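You operate a simulated robot arm through the tools that you are given. There is no shell and no other tool.

Carry out the task below with a simulated robot arm. There is one attempt and no reset: what you move stays moved.

## Task
Blank off ports 29 and 26, then put the water on briefly.
Fine: blue cap on 29, white cap on 26, clamps tight; red lever open three seconds or more, then shut; nothing leaks.

The check looks at the end state, three seconds after you hand in, the way a careful person would. Anything else that was tipped, shoved, dropped, spilled or broken makes it a failure. A push-on lid holds only when it is set on centred and level and pressed home; a screw cap is set on level and turned clockwise until tight.

## Robot
A 7-joint arm with a two-finger parallel gripper, fixed in place. Base frame: the origin is at the foot of the arm, x ahead of it, y to its left, z up; the work surface is at about z = 860. Readings come in mm, rad, newtons and seconds.
With the tool pointing down near the work surface it reaches from about 400 to 900 mm from the base axis. Its first joint turns from -2.496 to 2.496 rad. Payload 3 kg.
Tool frame: the origin (TCP) lies between the finger pads and is the grasp point; the fingertips stand 30 mm ahead of it; z points along the fingers, y is the line along which they close. Largest opening 94 mm; finger width 28, thickness 10; the body of the gripper, 50 by 96 mm, starts 55 mm behind the TCP.
Orientation is told as [roll, pitch, yaw] about the base's x, y, z axes, in that order, counted from this pose: with the fingers straight down and closing along the base's y, the tool's x points along the base's -x, its y along +y and its z along -z.

## Interface
- The arm moves only by the tool drive_tool. Its argument "deltas" is a list of rows, each a list of 7 numbers: the shift along the base's x, y, z in units of 200 mm (1.0 is 200 mm), then the turn, a rotation vector about the base's x, y, z in units of 45 degrees (1.0 is 45 degrees), then the finger opening in mm, from 0 to 94. In form: [[tx, ty, tz, wx, wy, wz, fingers], ...]. A call has 1 to 20 rows; each row is the pose to reach, as a shift and turn from the pose commanded when the call began. A call with a number of a shift or a turn outside -1 to 1 is refused whole. Rows are played at 5 a second. More than 50 mm and 0.15 rad between two rows, or a gripper value outside its range, and nothing of the call is played. A pose out of reach is approached as far as the arm can. The call stops where the force on the tool passes 60 N (or 10 N more than at its start, if that is more) or the arm is blocked; 0.2 s more then pass. The fingers move at their own pace (about 72 mm/s each) and stop on an object; they squeeze with about 26 N. The grip force told is the motor's: it shows also when the fingers shut on nothing. Time passes only in rows, and 0.2 s behind the last, so rows that repeat a pose let the fingers close. It gives the time, the measured TCP pose, the force on the tool (base axes), the opening and the grip force at its end, in the units of the frame above (readings bear some noise), with the torque about the TCP (base axes, N m) and any sound that the robot's microphone picked up.
- Cameras (640 x 400 px; columns grow to the right, rows downward): "scene" is fixed at [219.1, -498, 1464.2]; the picture's right is [0.94, -0.35, 0.00], its down [-0.17, -0.44, -0.88] and it looks along [0.31, 0.83, -0.47] (base axes); focal length 371 px, centre (320, 200). "wrist" rides on the gripper at [76, 14, -102] in the tool frame; the picture's right is [-0.18, 0.98, 0.00], its down [-0.75, -0.14, -0.64] and it looks along [-0.63, -0.12, 0.77] (tool axes); focal length 243 px, centre (320, 200). There is no depth. A picture from a camera that has moved, and an enlarged one, comes with that camera's place and axes in the base frame and with its lens.
- get_image(camera): a new picture of that camera. No time passes.
- inspect(camera, box): a new picture of the part [left, top, right, bottom] of that camera's present view, enlarged. No time passes.
- job_done(): hands the job in; it is judged then, once.

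Places have to be worked out from the pictures, the camera data and where the tool is seen. Open the gripper and draw the arm clear of the work before you hand the job in, unless the task says otherwise.

The tools are called after "Request:" by a JSON object that holds its "api" and its "payload". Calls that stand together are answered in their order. drive_tool: Moves the arm, as the interface text tells. Its arguments: {"type":"object","properties":{"deltas":{"type":"array"}},"required":["deltas"]} The other tools are called the same way: get_image (camera) takes a picture; inspect (camera, box) takes an enlarged picture of a part of a camera's view; job_done () hands the job in.

At the start:

```text
clock: 0.0
tool_pos: [283.8, 535.6, 1128.0]
ee_rot: [0.0, 0.002, 0.0]
wrist_force: [-0.3, 0.5, -0.4]
torque: [-0.02, 0.02, -0.03]
grip_width: 94.0
finger_force: 0.1
```

scene: 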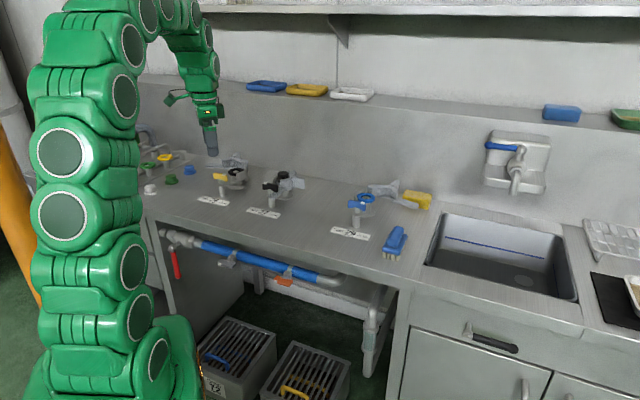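
wrist: 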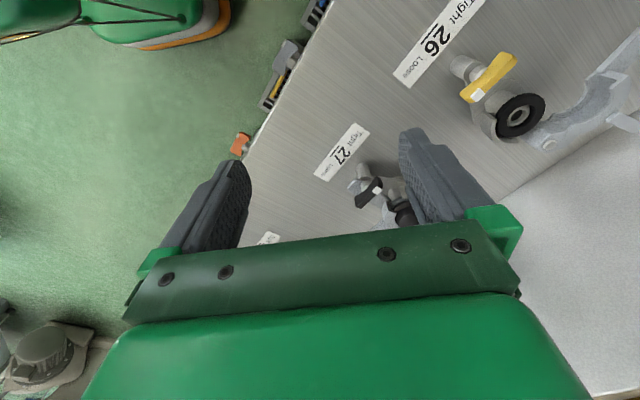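

I'll start by looking closely at the bench, to identify ports, caps, clamps and the lever.

Request:
{"api": "inspect", "payload": {"camera": "scene", "box": [130, 120, 330, 245]}}

Request:
{"api": "inspect", "payload": {"camera": "scene", "box": [300, 160, 460, 260]}}

Request:
{"api": "inspect", "payload": {"camera": "scene", "box": [130, 220, 410, 395]}}

Request:
{"api": "inspect", "payload": {"camera": "wrist", "box": [230, 0, 640, 256]}}

```text
3.20 times, centred on (230, 182) of scene
camera zoom: at [219.1, -498.0, 1464.2], right [0.94, -0.35, 0.0], down [-0.17, -0.44, -0.88], along [0.31, 0.83, -0.47], focal length 1188 px, centre (608, 256)
```

zoom: 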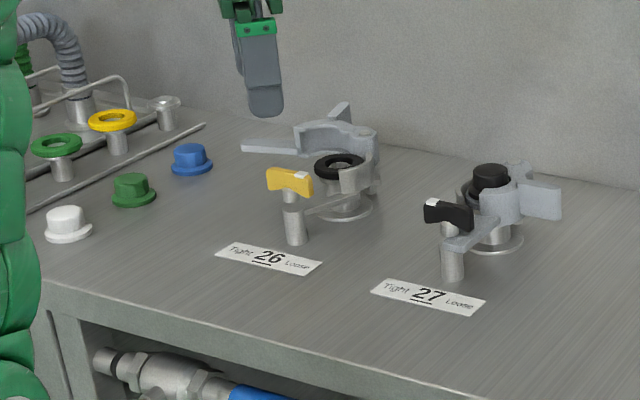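

```text
4.00 times, centred on (380, 210) of scene
camera zoom: at [219.1, -498.0, 1464.2], right [0.94, -0.35, 0.0], down [-0.17, -0.44, -0.88], along [0.31, 0.83, -0.47], focal length 1485 px, centre (80, 160)
```

zoom: 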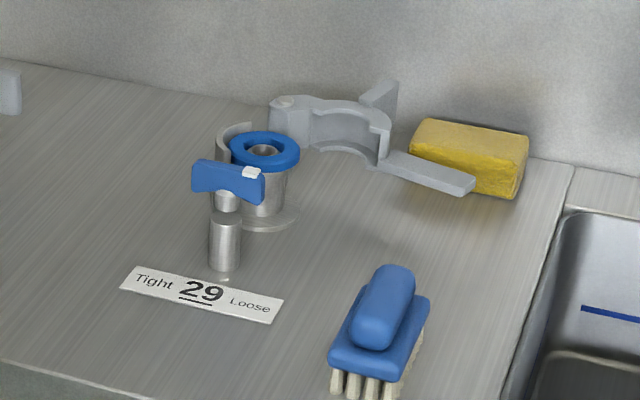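

```text
2.29 times, centred on (270, 308) of scene
camera zoom: at [219.1, -498.0, 1464.2], right [0.94, -0.35, 0.0], down [-0.17, -0.44, -0.88], along [0.31, 0.83, -0.47], focal length 848 px, centre (434, -46)
```

zoom: 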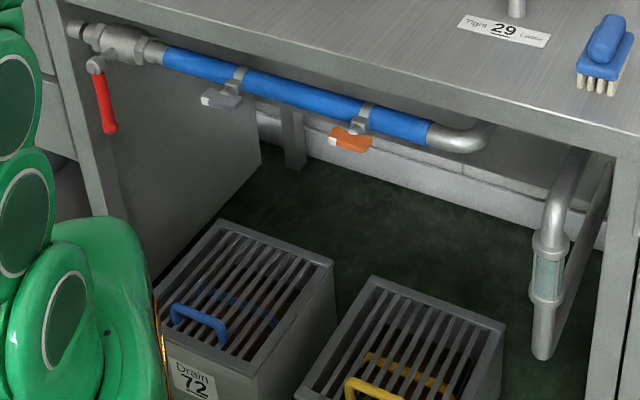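

```text
1.56 times, centred on (435, 128) of wrist
camera zoom: at [207.0, 549.7, 1231.0], right [0.18, 0.98, 0.0], down [0.75, -0.14, 0.64], along [0.63, -0.12, -0.77], focal length 379 px, centre (140, 312)
```

zoom: 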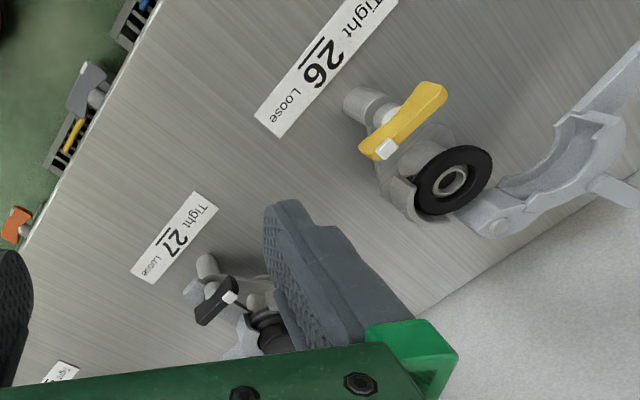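

The bench front runs about −45° in the base frame. Triangulating puts port 26's gasket near (369, 779, 917) and port 29's near (726, 436, 917). I'll yaw the tool 45° to face the bench squarely and move to look at port 26.

Request:
{"api": "drive_tool", "payload": {"deltas": [[-0.015, 0.08, -0.02, 0, 0, 0.125, 94], [-0.03, 0.16, -0.03, 0, 0, 0.25, 94], [-0.045, 0.24, -0.05, 0, 0, 0.375, 94], [-0.06, 0.32, -0.07, 0, 0, 0.5, 94], [-0.075, 0.4, -0.09, 0, 0, 0.625, 94], [-0.09, 0.48, -0.11, 0, 0, 0.75, 94], [-0.105, 0.56, -0.12, 0, 0, 0.875, 94], [-0.12, 0.65, -0.14, 0, 0, 1.0, 94], [-0.12, 0.65, -0.14, 0, 0, 1.0, 94]]}}

Request:
{"api": "get_image", "payload": {"camera": "wrist"}}

Request:
{"api": "get_image", "payload": {"camera": "scene"}}

```text
clock: 2.0
tool_pos: [261.5, 664.9, 1099.3]
ee_rot: [0.0, 0.001, 0.789]
wrist_force: [0.1, -0.2, 0.0]
torque: [0.01, -0.01, -0.03]
grip_width: 93.8
finger_force: 0.0
```

```text
taken
camera wrist: at [196.3, 620.8, 1202.1], right [-0.57, 0.82, 0.0], down [0.63, 0.43, 0.64], along [0.53, 0.36, -0.77], focal length 243 px, centre (320, 200)
```

wrist: 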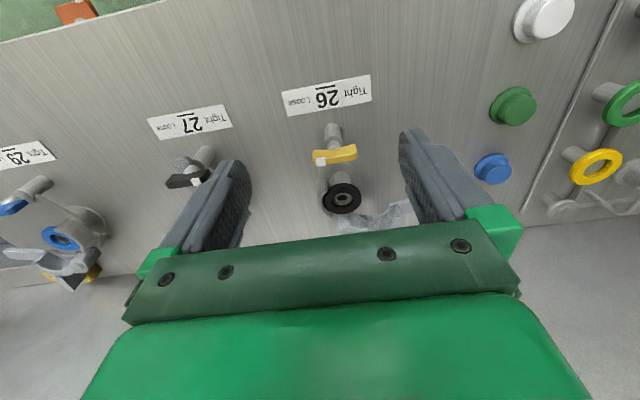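

```text
taken
```

scene: 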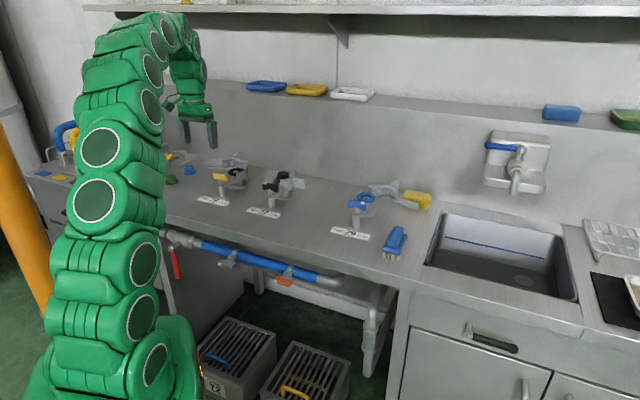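

The wrist picture's right is toward the caps and its down is toward the wall. I'll zoom in on port 26, the caps and 27/29.

Request:
{"api": "inspect", "payload": {"camera": "wrist", "box": [240, 60, 440, 240]}}

Request:
{"api": "inspect", "payload": {"camera": "wrist", "box": [440, 0, 640, 240]}}

Request:
{"api": "inspect", "payload": {"camera": "wrist", "box": [0, 90, 240, 300]}}

Request:
{"api": "inspect", "payload": {"camera": "scene", "box": [190, 130, 330, 225]}}

```text
2.22 times, centred on (340, 150) of wrist
camera zoom: at [196.3, 620.8, 1202.1], right [-0.57, 0.82, 0.0], down [0.63, 0.43, 0.64], along [0.53, 0.36, -0.77], focal length 539 px, centre (276, 311)
```

zoom: 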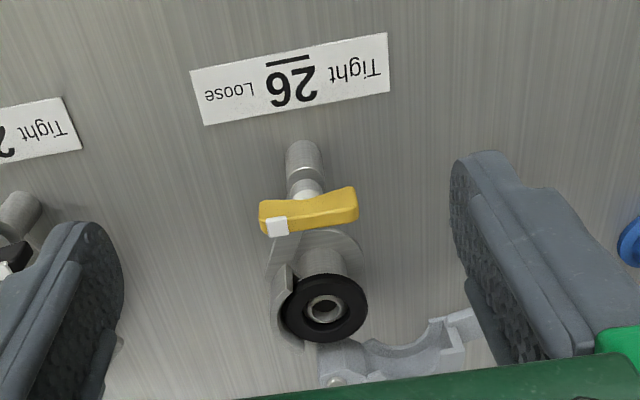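

```text
1.67 times, centred on (540, 120) of wrist
camera zoom: at [196.3, 620.8, 1202.1], right [-0.57, 0.82, 0.0], down [0.63, 0.43, 0.64], along [0.53, 0.36, -0.77], focal length 404 px, centre (-47, 333)
```

zoom: 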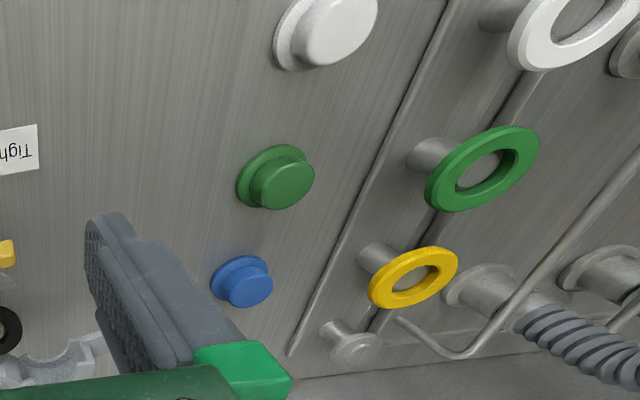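

```text
1.90 times, centred on (120, 195) of wrist
camera zoom: at [196.3, 620.8, 1202.1], right [-0.57, 0.82, 0.0], down [0.63, 0.43, 0.64], along [0.53, 0.36, -0.77], focal length 462 px, centre (701, 210)
```

zoom: 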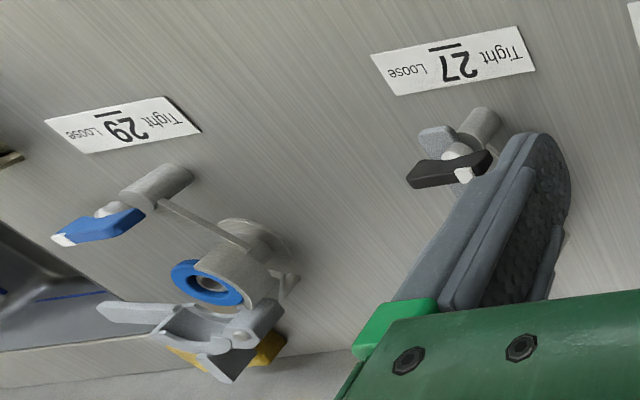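

```text
4.21 times, centred on (260, 178) of scene
camera zoom: at [219.1, -498.0, 1464.2], right [0.94, -0.35, 0.0], down [-0.17, -0.44, -0.88], along [0.31, 0.83, -0.47], focal length 1563 px, centre (573, 295)
```

zoom: 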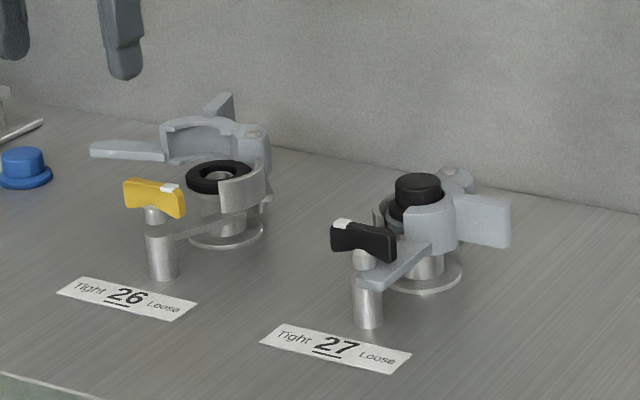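

Each clamp has a moving half, swung open to the back, with a tongue that has to come in under the knob. The white tip on a loose knob points right, and on 27, which is tight, it points left. Next I'll go over the caps for closer views and to check the reach.

Request:
{"api": "drive_tool", "payload": {"deltas": [[-0.1, 0.1, 0, 0, 0, 0, 94], [-0.2, 0.2, 0, 0, 0, 0, 94], [-0.3, 0.35, 0, 0, 0, 0, 94], [-0.4, 0.5, 0, 0, 0, 0, 94], [-0.5, 0.65, 0, 0, 0, 0, 94], [-0.6, 0.8, 0, 0, 0, 0, 94], [-0.6, 0.8, 0, 0, 0, 0, 94]]}}

Request:
{"api": "get_image", "payload": {"camera": "wrist"}}

Request:
{"api": "get_image", "payload": {"camera": "scene"}}

```text
clock: 3.6
tool_pos: [158.8, 789.3, 1092.0]
ee_rot: [0.0, 0.001, 0.784]
wrist_force: [0.8, -1.7, 0.5]
torque: [0.0, 0.0, 0.01]
grip_width: 94.2
finger_force: 0.1
out of reach, approached as far as the arm can: row 5, 6, 7
```

```text
taken
camera wrist: at [93.0, 745.1, 1194.9], right [-0.56, 0.83, 0.0], down [0.63, 0.43, 0.64], along [0.53, 0.36, -0.77], focal length 243 px, centre (320, 200)
```

wrist: 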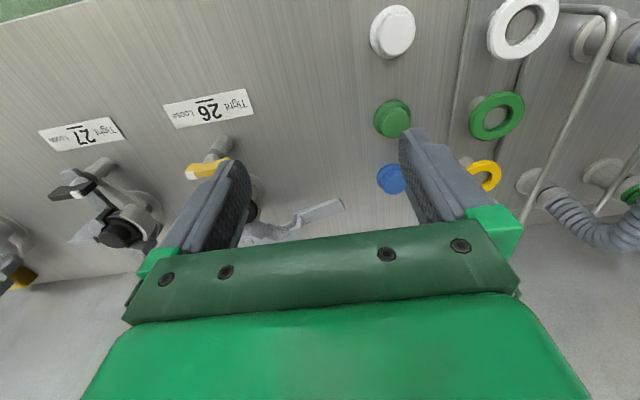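

```text
taken
```

scene: 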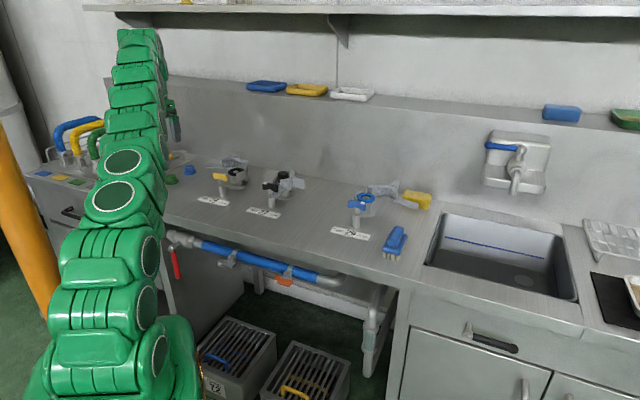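

At z ≈ 1092 with the tool straight down, the arm reaches only about 805 mm, so the blue cap (about 960 mm out) will need the tool tilted outward. I'll zoom in to pin down the cap positions.

Request:
{"api": "inspect", "payload": {"camera": "wrist", "box": [340, 0, 560, 210]}}

Request:
{"api": "inspect", "payload": {"camera": "wrist", "box": [30, 80, 350, 260]}}

Request:
{"api": "inspect", "payload": {"camera": "scene", "box": [150, 130, 250, 200]}}

```text
1.90 times, centred on (450, 105) of wrist
camera zoom: at [93.0, 745.1, 1194.9], right [-0.56, 0.83, 0.0], down [0.63, 0.43, 0.64], along [0.53, 0.36, -0.77], focal length 462 px, centre (72, 381)
```

zoom: 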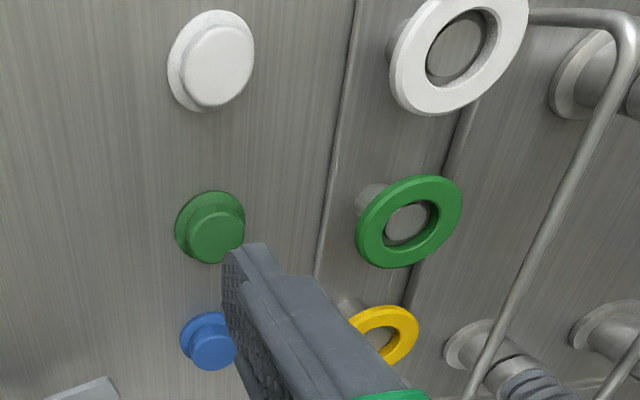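

```text
2.00 times, centred on (190, 170) of wrist
camera zoom: at [93.0, 745.1, 1194.9], right [-0.56, 0.83, 0.0], down [0.63, 0.43, 0.64], along [0.53, 0.36, -0.77], focal length 485 px, centre (580, 260)
```

zoom: 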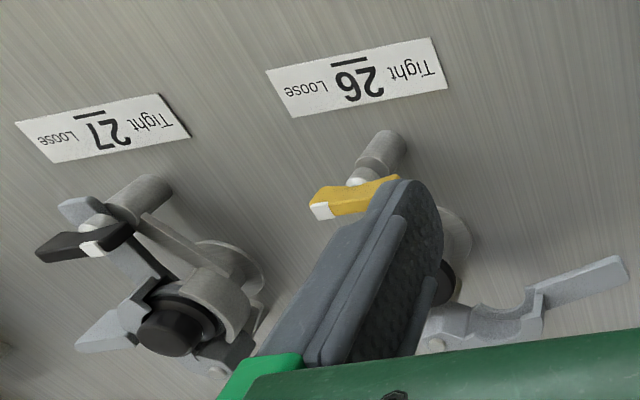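

```text
5.71 times, centred on (200, 165) of scene
camera zoom: at [219.1, -498.0, 1464.2], right [0.94, -0.35, 0.0], down [-0.17, -0.44, -0.88], along [0.31, 0.83, -0.47], focal length 2121 px, centre (1006, 400)
```

zoom: 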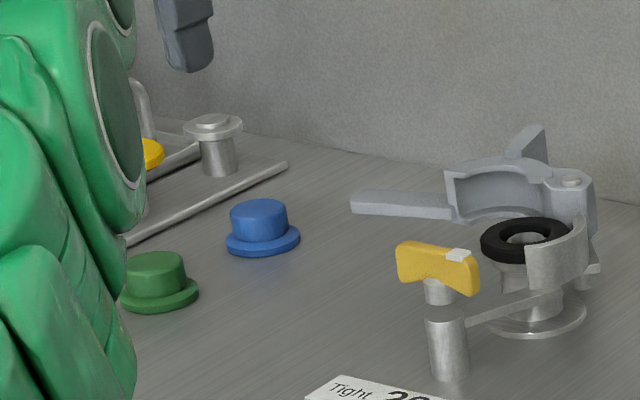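

The blue cap is at about (209, 960) with its top at z ≈ 890, and the white cap is at about (72, 827). Before grasping anything I'll look closely at port 26's clamp from the front and slightly above.

Request:
{"api": "drive_tool", "payload": {"deltas": [[0.1, -0.15, -0.05, 0, 0, 0, 94], [0.2, -0.3, -0.1, 0, 0, 0, 94], [0.35, -0.4, -0.15, 0, 0, 0, 94], [0.5, -0.5, -0.2, 0, 0, 0, 94], [0.6, -0.6, -0.25, 0, 0, 0, 94], [0.6, -0.6, -0.25, 0, 0, 0, 94]]}}

Request:
{"api": "get_image", "payload": {"camera": "wrist"}}

Request:
{"api": "inspect", "payload": {"camera": "wrist", "box": [240, 80, 430, 240]}}

```text
clock: 5.0
tool_pos: [281.4, 668.8, 1042.2]
ee_rot: [-0.001, 0.0, 0.786]
wrist_force: [-0.3, 0.0, 0.0]
torque: [-0.02, 0.0, 0.0]
grip_width: 94.3
finger_force: 0.0
```

```text
taken
camera wrist: at [216.4, 625.5, 1145.4], right [-0.56, 0.83, 0.0], down [0.63, 0.43, 0.64], along [0.53, 0.36, -0.77], focal length 243 px, centre (320, 200)
```

wrist: 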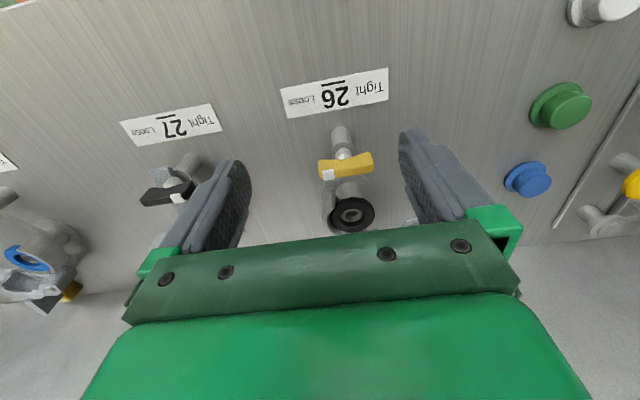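

```text
2.50 times, centred on (335, 160) of wrist
camera zoom: at [216.4, 625.5, 1145.4], right [-0.56, 0.83, 0.0], down [0.63, 0.43, 0.64], along [0.53, 0.36, -0.77], focal length 606 px, centre (282, 300)
```

zoom: 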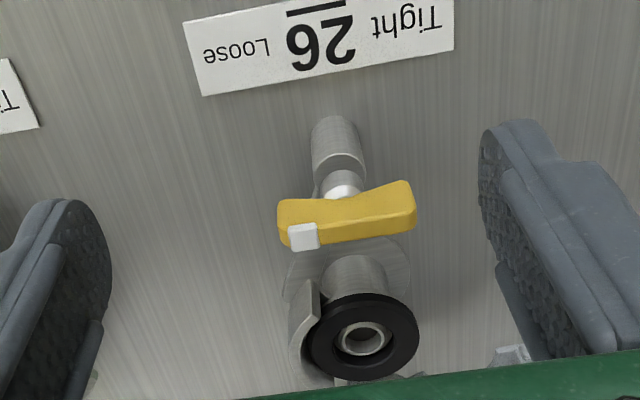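

I'll tilt the tool outward 35° so the wrist camera looks nearly horizontally at the port.

Request:
{"api": "drive_tool", "payload": {"deltas": [[0, 0.02, -0.04, 0.11, -0.11, 0, 94], [0, 0.04, -0.08, 0.22, -0.22, 0, 94], [0, 0.07, -0.12, 0.33, -0.33, 0, 94], [0, 0.1, -0.16, 0.44, -0.44, 0, 94], [0.01, 0.12, -0.2, 0.55, -0.55, 0, 94], [0.01, 0.12, -0.2, 0.55, -0.55, 0, 94]]}}

Request:
{"api": "get_image", "payload": {"camera": "wrist"}}

Request:
{"api": "inspect", "payload": {"camera": "wrist", "box": [230, 100, 430, 225]}}

Request:
{"api": "inspect", "payload": {"camera": "wrist", "box": [0, 80, 230, 230]}}

```text
clock: 6.4
tool_pos: [281.2, 697.3, 1003.8]
ee_rot: [-0.001, -0.614, 0.786]
wrist_force: [0.8, -1.1, -0.1]
torque: [-0.03, -0.01, -0.03]
grip_width: 94.0
finger_force: 0.1
```

```text
taken
camera wrist: at [184.1, 620.1, 1043.7], right [-0.59, 0.8, 0.11], down [0.28, 0.08, 0.96], along [0.76, 0.59, -0.26], focal length 243 px, centre (320, 200)
```

wrist: 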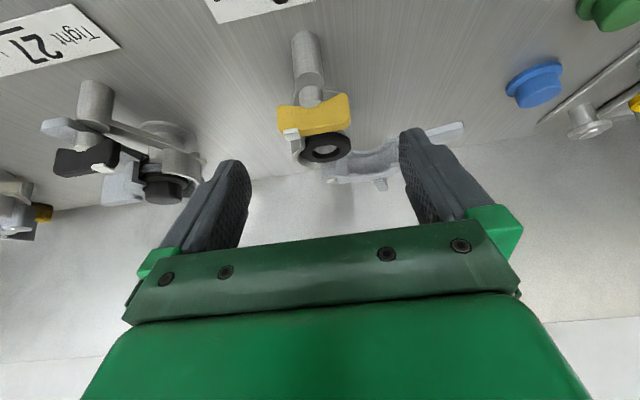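

```text
3.20 times, centred on (330, 162) of wrist
camera zoom: at [184.1, 620.1, 1043.7], right [-0.59, 0.8, 0.11], down [0.28, 0.08, 0.96], along [0.76, 0.59, -0.26], focal length 776 px, centre (288, 320)
```

zoom: 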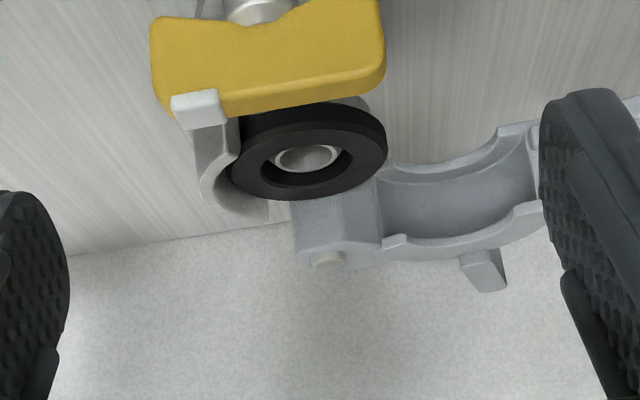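

```text
2.67 times, centred on (115, 155) of wrist
camera zoom: at [184.1, 620.1, 1043.7], right [-0.59, 0.8, 0.11], down [0.28, 0.08, 0.96], along [0.76, 0.59, -0.26], focal length 647 px, centre (867, 320)
```

zoom: 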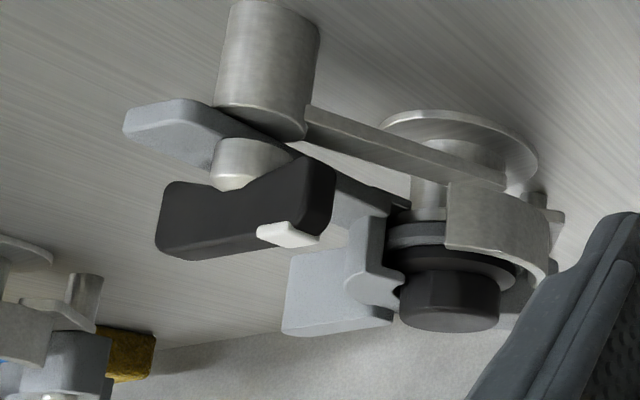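

The tool is at (281, 697, 1004). At 27 the tongue passes under the knob's nut, with the white tip on the Tight side. Next I'll take the white cap: move toward it with the tilt reduced to 20° and check its position before gripping.

Request:
{"api": "drive_tool", "payload": {"deltas": [[-0.15, 0.1, 0.02, -0.04, 0.04, 0, 80], [-0.3, 0.2, 0.03, -0.08, 0.08, 0, 80], [-0.45, 0.3, 0.03, -0.12, 0.12, 0, 80], [-0.6, 0.4, 0.03, -0.16, 0.16, 0, 80], [-0.75, 0.5, 0.03, -0.2, 0.2, 0, 80], [-0.9, 0.58, 0.03, -0.236, 0.236, 0, 80], [-0.9, 0.58, 0.03, -0.236, 0.236, 0, 80]]}}

Request:
{"api": "get_image", "payload": {"camera": "wrist"}}

Request:
{"api": "inspect", "payload": {"camera": "wrist", "box": [280, 20, 440, 120]}}

```text
clock: 8.0
tool_pos: [100.4, 813.0, 1010.4]
ee_rot: [0.0, -0.349, 0.784]
wrist_force: [-0.5, 0.0, -0.1]
torque: [0.01, 0.02, 0.0]
grip_width: 79.9
finger_force: 0.0
```

```text
taken
camera wrist: at [14.4, 747.6, 1081.3], right [-0.57, 0.82, 0.06], down [0.45, 0.25, 0.86], along [0.69, 0.52, -0.5], focal length 243 px, centre (320, 200)
```

wrist: 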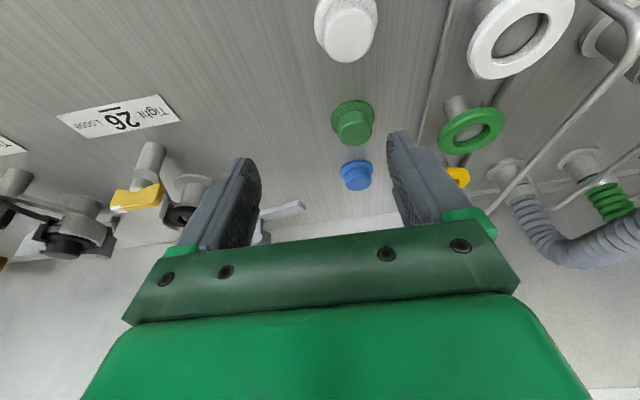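

```text
4.00 times, centred on (360, 70) of wrist
camera zoom: at [14.4, 747.6, 1081.3], right [-0.57, 0.82, 0.06], down [0.45, 0.25, 0.86], along [0.69, 0.52, -0.5], focal length 970 px, centre (160, 720)
```

zoom: 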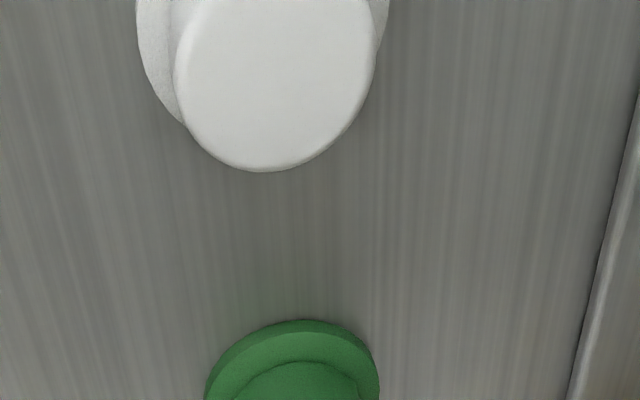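

The white cap works out to (71.5, 828.4), which agrees with my earlier estimates. I'll align above it and lower until the fingertips are just above its flange.

Request:
{"api": "drive_tool", "payload": {"deltas": [[-0.08, 0.03, -0.02, 0, 0, 0, 72], [-0.154, 0.067, -0.1, 0, 0, 0, 72], [-0.154, 0.067, -0.25, 0, 0, 0, 72], [-0.154, 0.067, -0.35, 0, 0, 0, 72], [-0.154, 0.067, -0.44, 0, 0, 0, 72], [-0.154, 0.067, -0.49, 0, 0, 0, 72], [-0.154, 0.067, -0.527, 0, 0, 0, 72], [-0.154, 0.067, -0.527, 0, 0, 0, 72]]}}

Request:
{"api": "get_image", "payload": {"camera": "wrist"}}

Request:
{"api": "inspect", "payload": {"camera": "wrist", "box": [220, 80, 440, 220]}}

Request:
{"api": "inspect", "payload": {"camera": "scene", "box": [100, 130, 228, 210]}}

```text
clock: 9.8
tool_pos: [72.1, 825.7, 903.3]
ee_rot: [0.0, -0.349, 0.785]
wrist_force: [-0.7, 0.0, 0.6]
torque: [-0.01, -0.01, 0.04]
grip_width: 71.7
finger_force: 0.0
```

```text
taken
camera wrist: at [-15.5, 759.8, 973.8], right [-0.57, 0.82, 0.06], down [0.45, 0.25, 0.86], along [0.69, 0.52, -0.51], focal length 243 px, centre (320, 200)
```

wrist: 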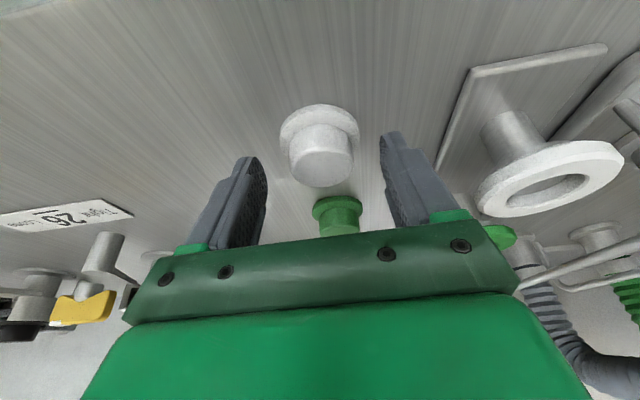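

```text
2.86 times, centred on (330, 150) of wrist
camera zoom: at [-15.5, 759.8, 973.8], right [-0.57, 0.82, 0.06], down [0.45, 0.25, 0.86], along [0.69, 0.52, -0.51], focal length 693 px, centre (291, 343)
```

zoom: 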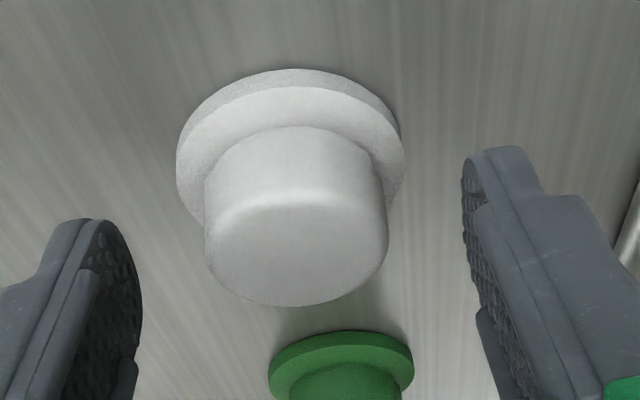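

```text
5.00 times, centred on (164, 170) of scene
camera zoom: at [219.1, -498.0, 1464.2], right [0.94, -0.35, 0.0], down [-0.17, -0.44, -0.88], along [0.31, 0.83, -0.47], focal length 1856 px, centre (1100, 350)
```

zoom: 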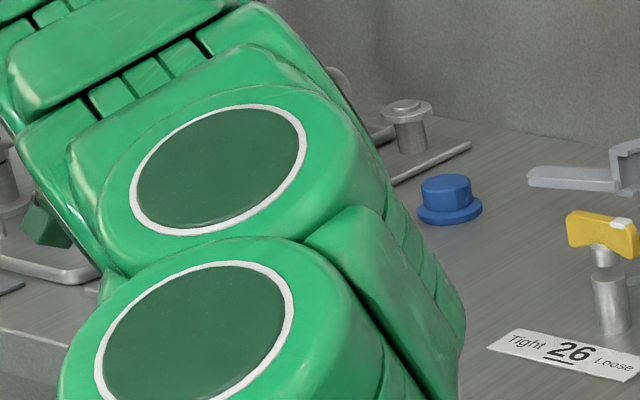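

The cap is centred between the fingers and the fingertips are just above its flange, so I'll close on the knob.

Request:
{"api": "drive_tool", "payload": {"deltas": [[0, 0, 0, 0, 0, 0, 20], [0, 0, 0, 0, 0, 0, 20], [0, 0, 0, 0, 0, 0, 20], [0, 0, 0, 0, 0, 0, 20]]}}

Request:
{"api": "inspect", "payload": {"camera": "wrist", "box": [220, 80, 440, 220]}}

```text
clock: 10.8
tool_pos: [70.7, 826.1, 902.8]
ee_rot: [-0.002, -0.348, 0.786]
wrist_force: [-0.1, -0.5, -0.2]
torque: [-0.01, -0.03, -0.01]
grip_width: 37.7
finger_force: 26.8
```

```text
2.86 times, centred on (330, 150) of wrist
camera zoom: at [-15.5, 759.8, 973.9], right [-0.57, 0.82, 0.06], down [0.45, 0.25, 0.86], along [0.69, 0.52, -0.51], focal length 693 px, centre (291, 343)
```

zoom: 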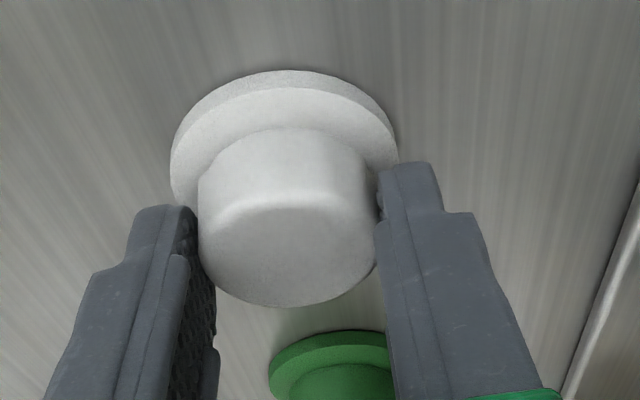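

The white cap is gripped at 37.7 mm. I'll lift straight up and check how it sits in the fingers.

Request:
{"api": "drive_tool", "payload": {"deltas": [[0, 0, 0.1, 0, 0, 0, 20], [0, 0, 0.25, 0, 0, 0, 20], [0, 0, 0.4, 0, 0, 0, 20], [0, 0, 0.55, 0, 0, 0, 20], [0, 0, 0.55, 0, 0, 0, 20]]}}

Request:
{"api": "get_image", "payload": {"camera": "wrist"}}

Request:
{"api": "inspect", "payload": {"camera": "wrist", "box": [220, 80, 440, 220]}}

```text
clock: 12.0
tool_pos: [71.9, 825.3, 1013.1]
ee_rot: [-0.002, -0.351, 0.786]
wrist_force: [-0.5, 0.0, -1.5]
torque: [-0.01, -0.03, 0.03]
grip_width: 37.7
finger_force: 26.2
```

```text
taken
camera wrist: at [-16.0, 760.1, 1084.0], right [-0.57, 0.82, 0.06], down [0.45, 0.25, 0.86], along [0.69, 0.52, -0.5], focal length 243 px, centre (320, 200)
```

wrist: 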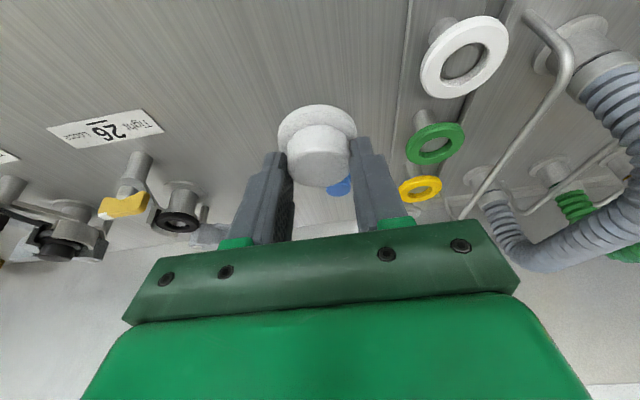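

```text
2.86 times, centred on (330, 150) of wrist
camera zoom: at [-16.0, 760.1, 1084.0], right [-0.57, 0.82, 0.06], down [0.45, 0.25, 0.86], along [0.69, 0.52, -0.5], focal length 693 px, centre (291, 343)
```

zoom: 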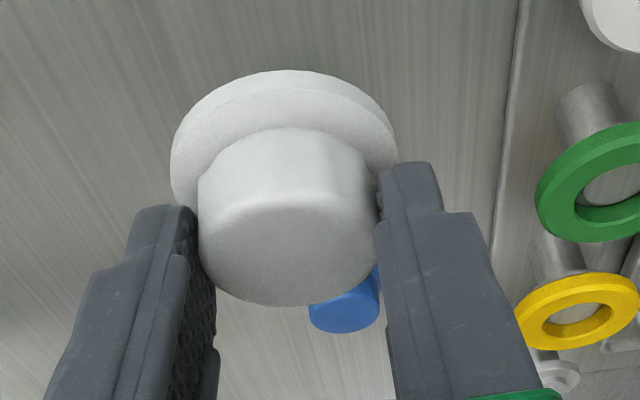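

The cap is held firmly and level, with its axis about 2.5 mm beyond the TCP along n. I'll carry it along the bench toward port 26 at a safe height.

Request:
{"api": "drive_tool", "payload": {"deltas": [[0.12, -0.03, 0, 0, 0, 0, 20], [0.3, -0.06, 0, 0, 0, 0, 20], [0.5, -0.1, 0, 0, 0, 0, 20], [0.7, -0.14, 0, 0, 0, 0, 20], [0.88, -0.18, 0, 0, 0, 0, 20], [1.0, -0.2, 0, 0, 0, 0, 20], [1.0, -0.2, 0, 0, 0, 0, 20]]}}

Request:
{"api": "get_image", "payload": {"camera": "wrist"}}

Request:
{"api": "inspect", "payload": {"camera": "wrist", "box": [100, 80, 320, 240]}}

```text
clock: 13.6
tool_pos: [273.9, 785.9, 1014.1]
ee_rot: [0.001, -0.349, 0.787]
wrist_force: [0.3, 0.7, -0.5]
torque: [-0.02, -0.02, -0.03]
grip_width: 37.6
finger_force: 25.8
```

```text
taken
camera wrist: at [186.6, 720.2, 1085.2], right [-0.57, 0.82, 0.06], down [0.45, 0.25, 0.86], along [0.69, 0.52, -0.51], focal length 243 px, centre (320, 200)
```

wrist: 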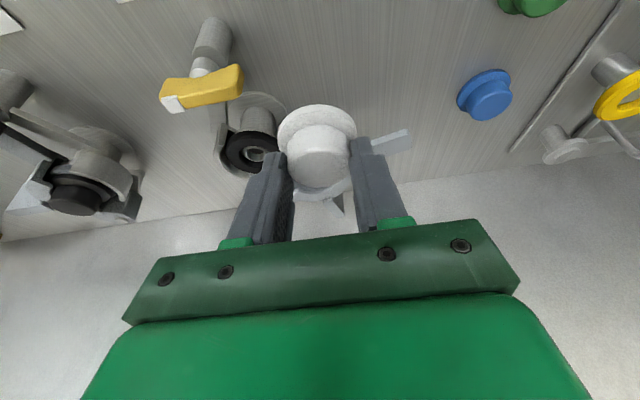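

```text
2.50 times, centred on (210, 160) of wrist
camera zoom: at [186.6, 720.2, 1085.2], right [-0.57, 0.82, 0.06], down [0.45, 0.25, 0.86], along [0.69, 0.52, -0.51], focal length 606 px, centre (595, 300)
```

zoom: 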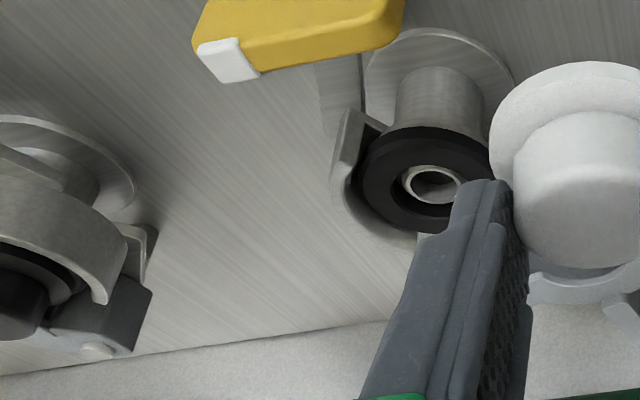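

I'm at (274, 786, 1014), and port 26's centre comes out at about (370, 782). I'll move the cap above it and stop roughly 25 mm short for a relative check.

Request:
{"api": "drive_tool", "payload": {"deltas": [[0.15, -0.01, 0, 0, 0, 0, 20], [0.33, -0.02, 0, 0, 0, 0, 20], [0.47, -0.03, 0, 0, 0, 0, 20], [0.47, -0.03, -0.06, 0, 0, 0, 20], [0.47, -0.03, -0.12, 0, 0, 0, 20], [0.47, -0.03, -0.12, 0, 0, 0, 20]]}}

Request:
{"api": "get_image", "payload": {"camera": "wrist"}}

Request:
{"api": "inspect", "payload": {"camera": "wrist", "box": [240, 80, 400, 200]}}

Request:
{"api": "inspect", "payload": {"camera": "scene", "box": [200, 135, 296, 195]}}

```text
clock: 15.0
tool_pos: [363.8, 780.7, 987.7]
ee_rot: [-0.001, -0.348, 0.785]
wrist_force: [0.6, -1.1, -1.1]
torque: [-0.01, 0.03, 0.03]
grip_width: 37.5
finger_force: 25.6
```

```text
taken
camera wrist: at [278.1, 714.6, 1060.0], right [-0.57, 0.82, 0.06], down [0.45, 0.25, 0.86], along [0.69, 0.52, -0.5], focal length 243 px, centre (320, 200)
```

wrist: 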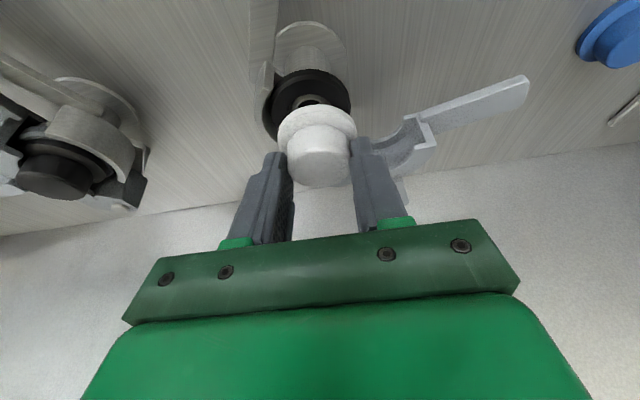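

```text
3.33 times, centred on (320, 140) of wrist
camera zoom: at [278.1, 714.6, 1060.0], right [-0.57, 0.82, 0.06], down [0.45, 0.25, 0.86], along [0.69, 0.52, -0.5], focal length 809 px, centre (320, 400)
```

zoom: 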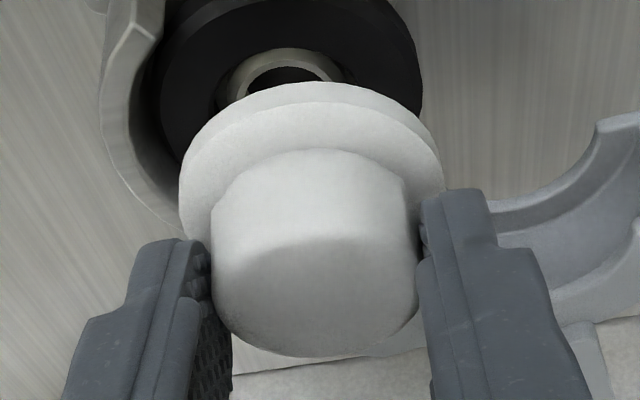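

```text
6.67 times, centred on (248, 165) of scene
camera zoom: at [219.1, -498.0, 1464.2], right [0.94, -0.35, 0.0], down [-0.17, -0.44, -0.88], along [0.31, 0.83, -0.47], focal length 2475 px, centre (800, 433)
```

zoom: 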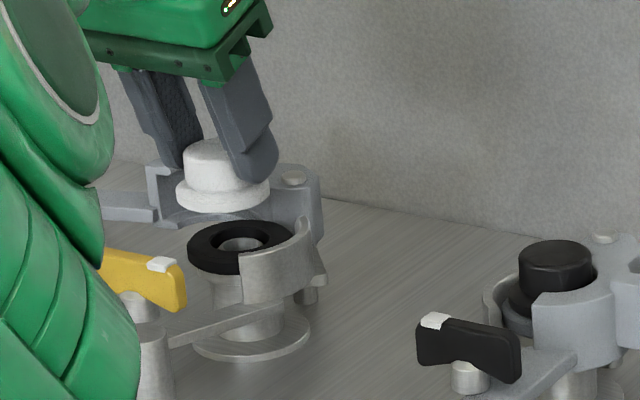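

The cap is above the port but looks a few mm toward −e. I'll shift about 3.5 mm toward +e, lower 14 mm, and look again.

Request:
{"api": "drive_tool", "payload": {"deltas": [[0.0125, -0.0125, 0, 0, 0, 0, 20], [0.0125, -0.0125, -0.035, 0, 0, 0, 20], [0.0125, -0.0125, -0.07, 0, 0, 0, 20], [0.0125, -0.0125, -0.07, 0, 0, 0, 20]]}}

Request:
{"api": "inspect", "payload": {"camera": "wrist", "box": [240, 80, 400, 180]}}

Request:
{"api": "inspect", "payload": {"camera": "scene", "box": [204, 142, 268, 182]}}

```text
clock: 16.0
tool_pos: [367.5, 776.1, 977.6]
ee_rot: [0.0, -0.349, 0.785]
wrist_force: [-0.1, 1.1, -1.8]
torque: [-0.01, 0.01, 0.02]
grip_width: 37.4
finger_force: 26.4
```

```text
4.00 times, centred on (320, 130) of wrist
camera zoom: at [280.5, 710.3, 1047.4], right [-0.57, 0.82, 0.06], down [0.45, 0.25, 0.86], along [0.69, 0.52, -0.51], focal length 970 px, centre (320, 480)
```

zoom: 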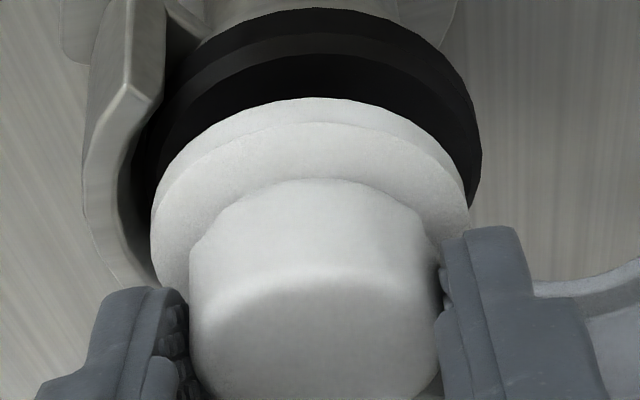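

```text
10.00 times, centred on (236, 162) of scene
camera zoom: at [219.1, -498.0, 1464.2], right [0.94, -0.35, 0.0], down [-0.17, -0.44, -0.88], along [0.31, 0.83, -0.47], focal length 3712 px, centre (1160, 580)
```

zoom: 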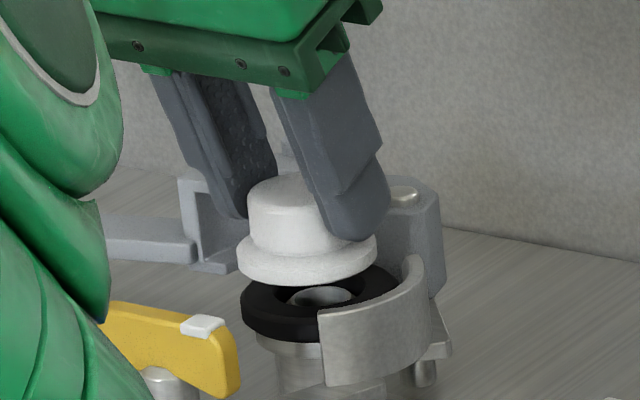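

Comparing the front edges of the gasket and flange in both views, the cap needs about 4.5 mm more toward the wall and 1 mm toward +e. I'll apply that, lower 7 mm, and check.

Request:
{"api": "drive_tool", "payload": {"deltas": [[0.0195, 0.0125, 0, 0, 0, 0, 20], [0.0195, 0.0125, -0.018, 0, 0, 0, 20], [0.0195, 0.0125, -0.035, 0, 0, 0, 20], [0.0195, 0.0125, -0.035, 0, 0, 0, 20]]}}

Request:
{"api": "inspect", "payload": {"camera": "wrist", "box": [240, 80, 400, 180]}}

Request:
{"api": "inspect", "payload": {"camera": "scene", "box": [204, 142, 268, 182]}}

```text
clock: 17.0
tool_pos: [369.6, 780.6, 969.2]
ee_rot: [-0.003, -0.351, 0.786]
wrist_force: [-0.2, -0.6, -0.4]
torque: [-0.03, -0.01, 0.01]
grip_width: 37.7
finger_force: 26.3
```

```text
4.00 times, centred on (320, 130) of wrist
camera zoom: at [284.3, 713.5, 1039.7], right [-0.57, 0.82, 0.06], down [0.45, 0.25, 0.86], along [0.69, 0.52, -0.51], focal length 970 px, centre (320, 480)
```

zoom: 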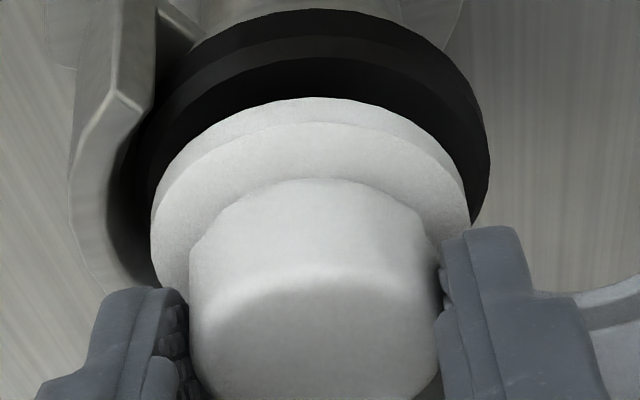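

```text
10.00 times, centred on (236, 162) of scene
camera zoom: at [219.1, -498.0, 1464.2], right [0.94, -0.35, 0.0], down [-0.17, -0.44, -0.88], along [0.31, 0.83, -0.47], focal length 3712 px, centre (1160, 580)
```

zoom: 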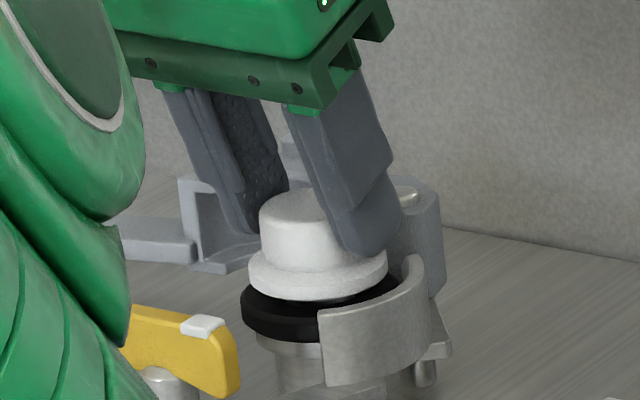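

The two views now agree that the cap is centred to about 1 mm, with roughly 6–7 mm of gap left. I'll lower it gently to contact.

Request:
{"api": "drive_tool", "payload": {"deltas": [[-0.002, 0.002, -0.01, 0, 0, 0, 20], [-0.002, 0.002, -0.02, 0, 0, 0, 20], [-0.002, 0.002, -0.028, 0, 0, 0, 20], [-0.002, 0.002, -0.034, 0, 0, 0, 20], [-0.002, 0.002, -0.034, 0, 0, 0, 20]]}}

Request:
{"api": "inspect", "payload": {"camera": "wrist", "box": [240, 80, 400, 180]}}

Request:
{"api": "inspect", "payload": {"camera": "scene", "box": [204, 142, 268, 182]}}

```text
clock: 18.2
tool_pos: [370.8, 780.3, 961.7]
ee_rot: [0.0, -0.351, 0.784]
wrist_force: [1.3, -0.8, 11.7]
torque: [-0.01, -0.18, -0.03]
grip_width: 37.5
finger_force: 25.9
```

```text
4.00 times, centred on (320, 130) of wrist
camera zoom: at [284.6, 713.9, 1032.6], right [-0.57, 0.82, 0.06], down [0.44, 0.24, 0.86], along [0.69, 0.52, -0.5], focal length 970 px, centre (320, 480)
```

zoom: 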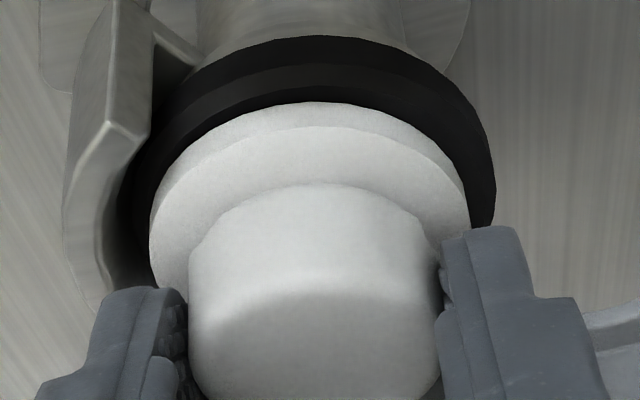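

```text
10.00 times, centred on (236, 162) of scene
camera zoom: at [219.1, -498.0, 1464.2], right [0.94, -0.35, 0.0], down [-0.17, -0.44, -0.88], along [0.31, 0.83, -0.47], focal length 3712 px, centre (1160, 580)
```

zoom: 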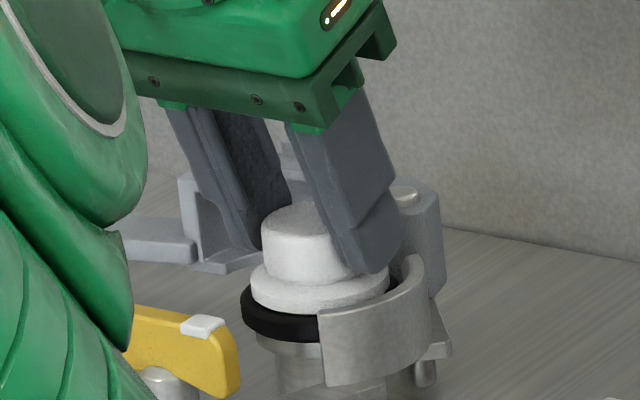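

I have contact at about 12 N. I'll look at higher zoom to judge the margins all round before letting go.

Request:
{"api": "inspect", "payload": {"camera": "scene", "box": [224, 160, 256, 180]}}

Request:
{"api": "inspect", "payload": {"camera": "wrist", "box": [260, 80, 372, 150]}}

```text
16.00 times, centred on (240, 170) of scene
camera zoom: at [219.1, -498.0, 1464.2], right [0.94, -0.35, 0.0], down [-0.17, -0.44, -0.88], along [0.31, 0.83, -0.47], focal length 5940 px, centre (1600, 680)
```

zoom: 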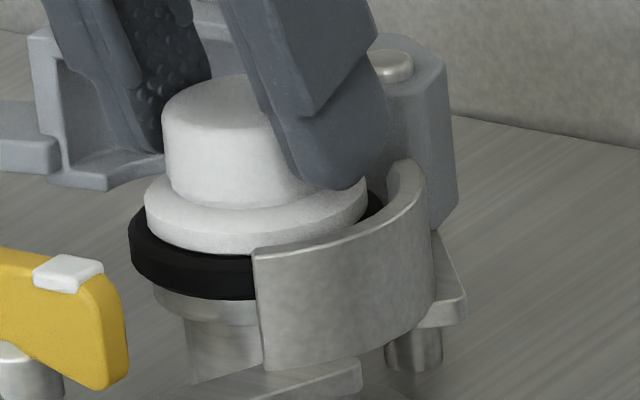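

```text
5.71 times, centred on (316, 115) of wrist
camera zoom: at [284.6, 713.9, 1032.6], right [-0.57, 0.82, 0.06], down [0.44, 0.24, 0.86], along [0.69, 0.52, -0.5], focal length 1386 px, centre (343, 686)
```

zoom: 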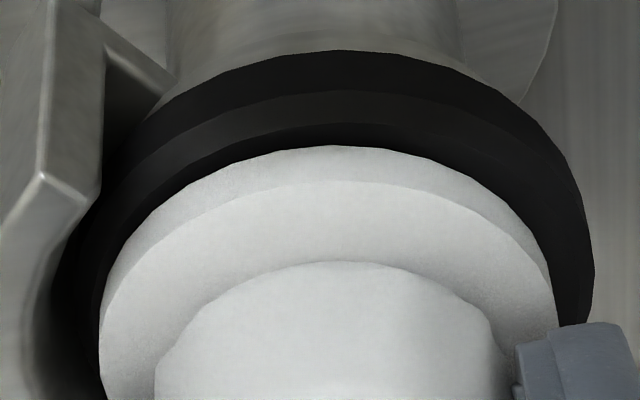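

The margins suggest the cap is centred but standing about 3–4 mm off the gasket's rim, so a lip may be holding it up. I'll press a little further and watch the force.

Request:
{"api": "drive_tool", "payload": {"deltas": [[0, 0, -0.006, 0, 0, 0, 20], [0, 0, -0.012, 0, 0, 0, 20], [0, 0, -0.018, 0, 0, 0, 20], [0, 0, -0.018, 0, 0, 0, 20]]}}

Request:
{"api": "inspect", "payload": {"camera": "wrist", "box": [260, 80, 372, 150]}}

Request:
{"api": "inspect", "payload": {"camera": "scene", "box": [224, 160, 256, 180]}}

```text
clock: 19.2
tool_pos: [370.0, 779.0, 960.1]
ee_rot: [0.0, -0.353, 0.785]
wrist_force: [5.0, 4.7, 38.2]
torque: [0.28, -0.4, 0.02]
grip_width: 37.5
finger_force: 26.1
```

```text
5.71 times, centred on (316, 115) of wrist
camera zoom: at [284.4, 713.6, 1030.7], right [-0.57, 0.82, 0.06], down [0.44, 0.24, 0.86], along [0.69, 0.52, -0.5], focal length 1386 px, centre (343, 686)
```

zoom: 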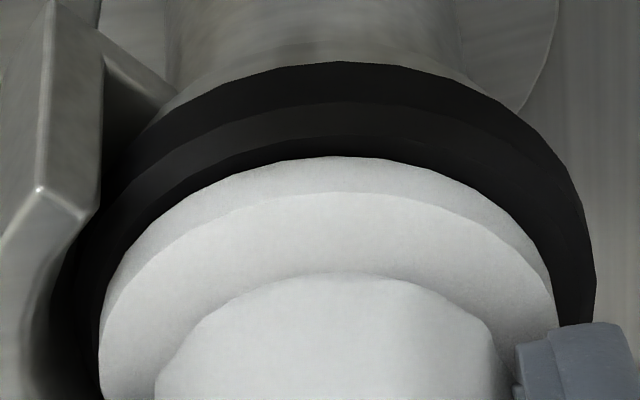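

```text
16.00 times, centred on (240, 170) of scene
camera zoom: at [219.1, -498.0, 1464.2], right [0.94, -0.35, 0.0], down [-0.17, -0.44, -0.88], along [0.31, 0.83, -0.47], focal length 5940 px, centre (1600, 680)
```

zoom: 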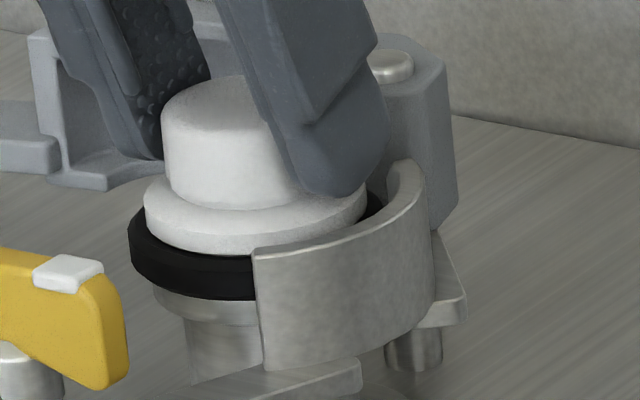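

The cap did not move at 38 N, so it is seated, and the fingers only slid down the knob. I'll open slightly, rise straight up, and look from above.

Request:
{"api": "drive_tool", "payload": {"deltas": [[0, 0, 0.014, 0, 0, 0, 20], [0, 0, 0.014, 0, 0, 0, 46], [0, 0, 0.014, 0, 0, 0, 46], [0, 0, 0.06, 0, 0, 0, 48], [0, 0, 0.15, 0, 0, 0, 60], [0, 0, 0.25, 0, 0, 0, 80], [0, 0, 0.35, 0, 0, 0, 80], [-0.04, -0.04, 0.45, 0, 0, 0, 90], [-0.1, -0.1, 0.45, 0, 0, 0, 90], [-0.1, -0.1, 0.45, 0, 0, 0, 90]]}}

Request:
{"api": "get_image", "payload": {"camera": "wrist"}}

Request:
{"api": "inspect", "payload": {"camera": "wrist", "box": [240, 60, 400, 160]}}

Request:
{"api": "inspect", "payload": {"camera": "scene", "box": [208, 150, 272, 190]}}

```text
clock: 21.4
tool_pos: [349.1, 758.5, 1048.0]
ee_rot: [0.0, -0.348, 0.786]
wrist_force: [-0.5, 0.3, 0.4]
torque: [0.01, -0.01, -0.04]
grip_width: 90.0
finger_force: 0.1
```

```text
taken
camera wrist: at [263.5, 693.2, 1119.3], right [-0.57, 0.82, 0.06], down [0.45, 0.25, 0.86], along [0.69, 0.52, -0.51], focal length 243 px, centre (320, 200)
```

wrist: 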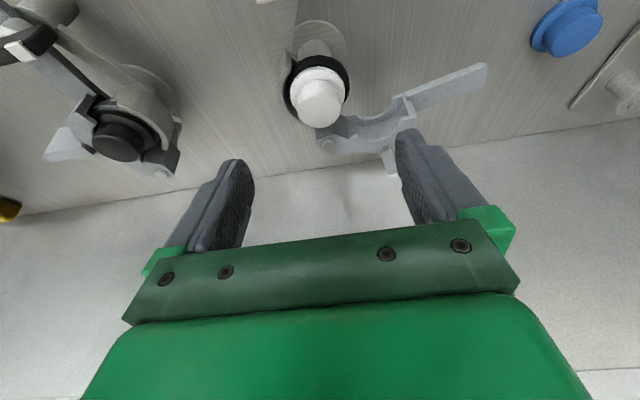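

```text
4.00 times, centred on (320, 110) of wrist
camera zoom: at [263.5, 693.2, 1119.3], right [-0.57, 0.82, 0.06], down [0.45, 0.25, 0.86], along [0.69, 0.52, -0.51], focal length 970 px, centre (320, 560)
```

zoom: 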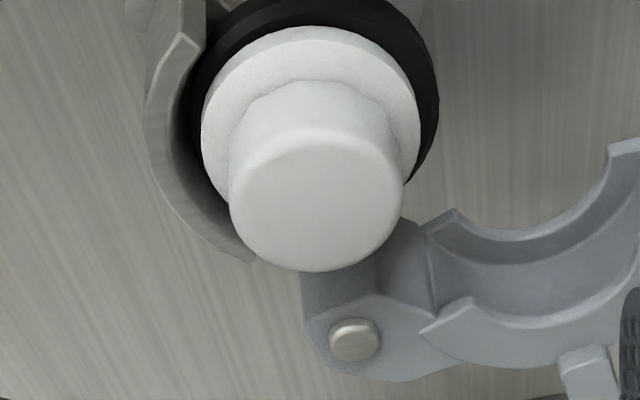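

```text
10.00 times, centred on (240, 170) of scene
camera zoom: at [219.1, -498.0, 1464.2], right [0.94, -0.35, 0.0], down [-0.17, -0.44, -0.88], along [0.31, 0.83, -0.47], focal length 3712 px, centre (1120, 500)
```

zoom: 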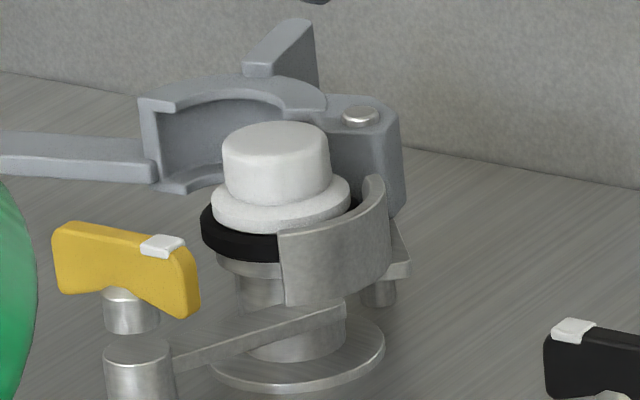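

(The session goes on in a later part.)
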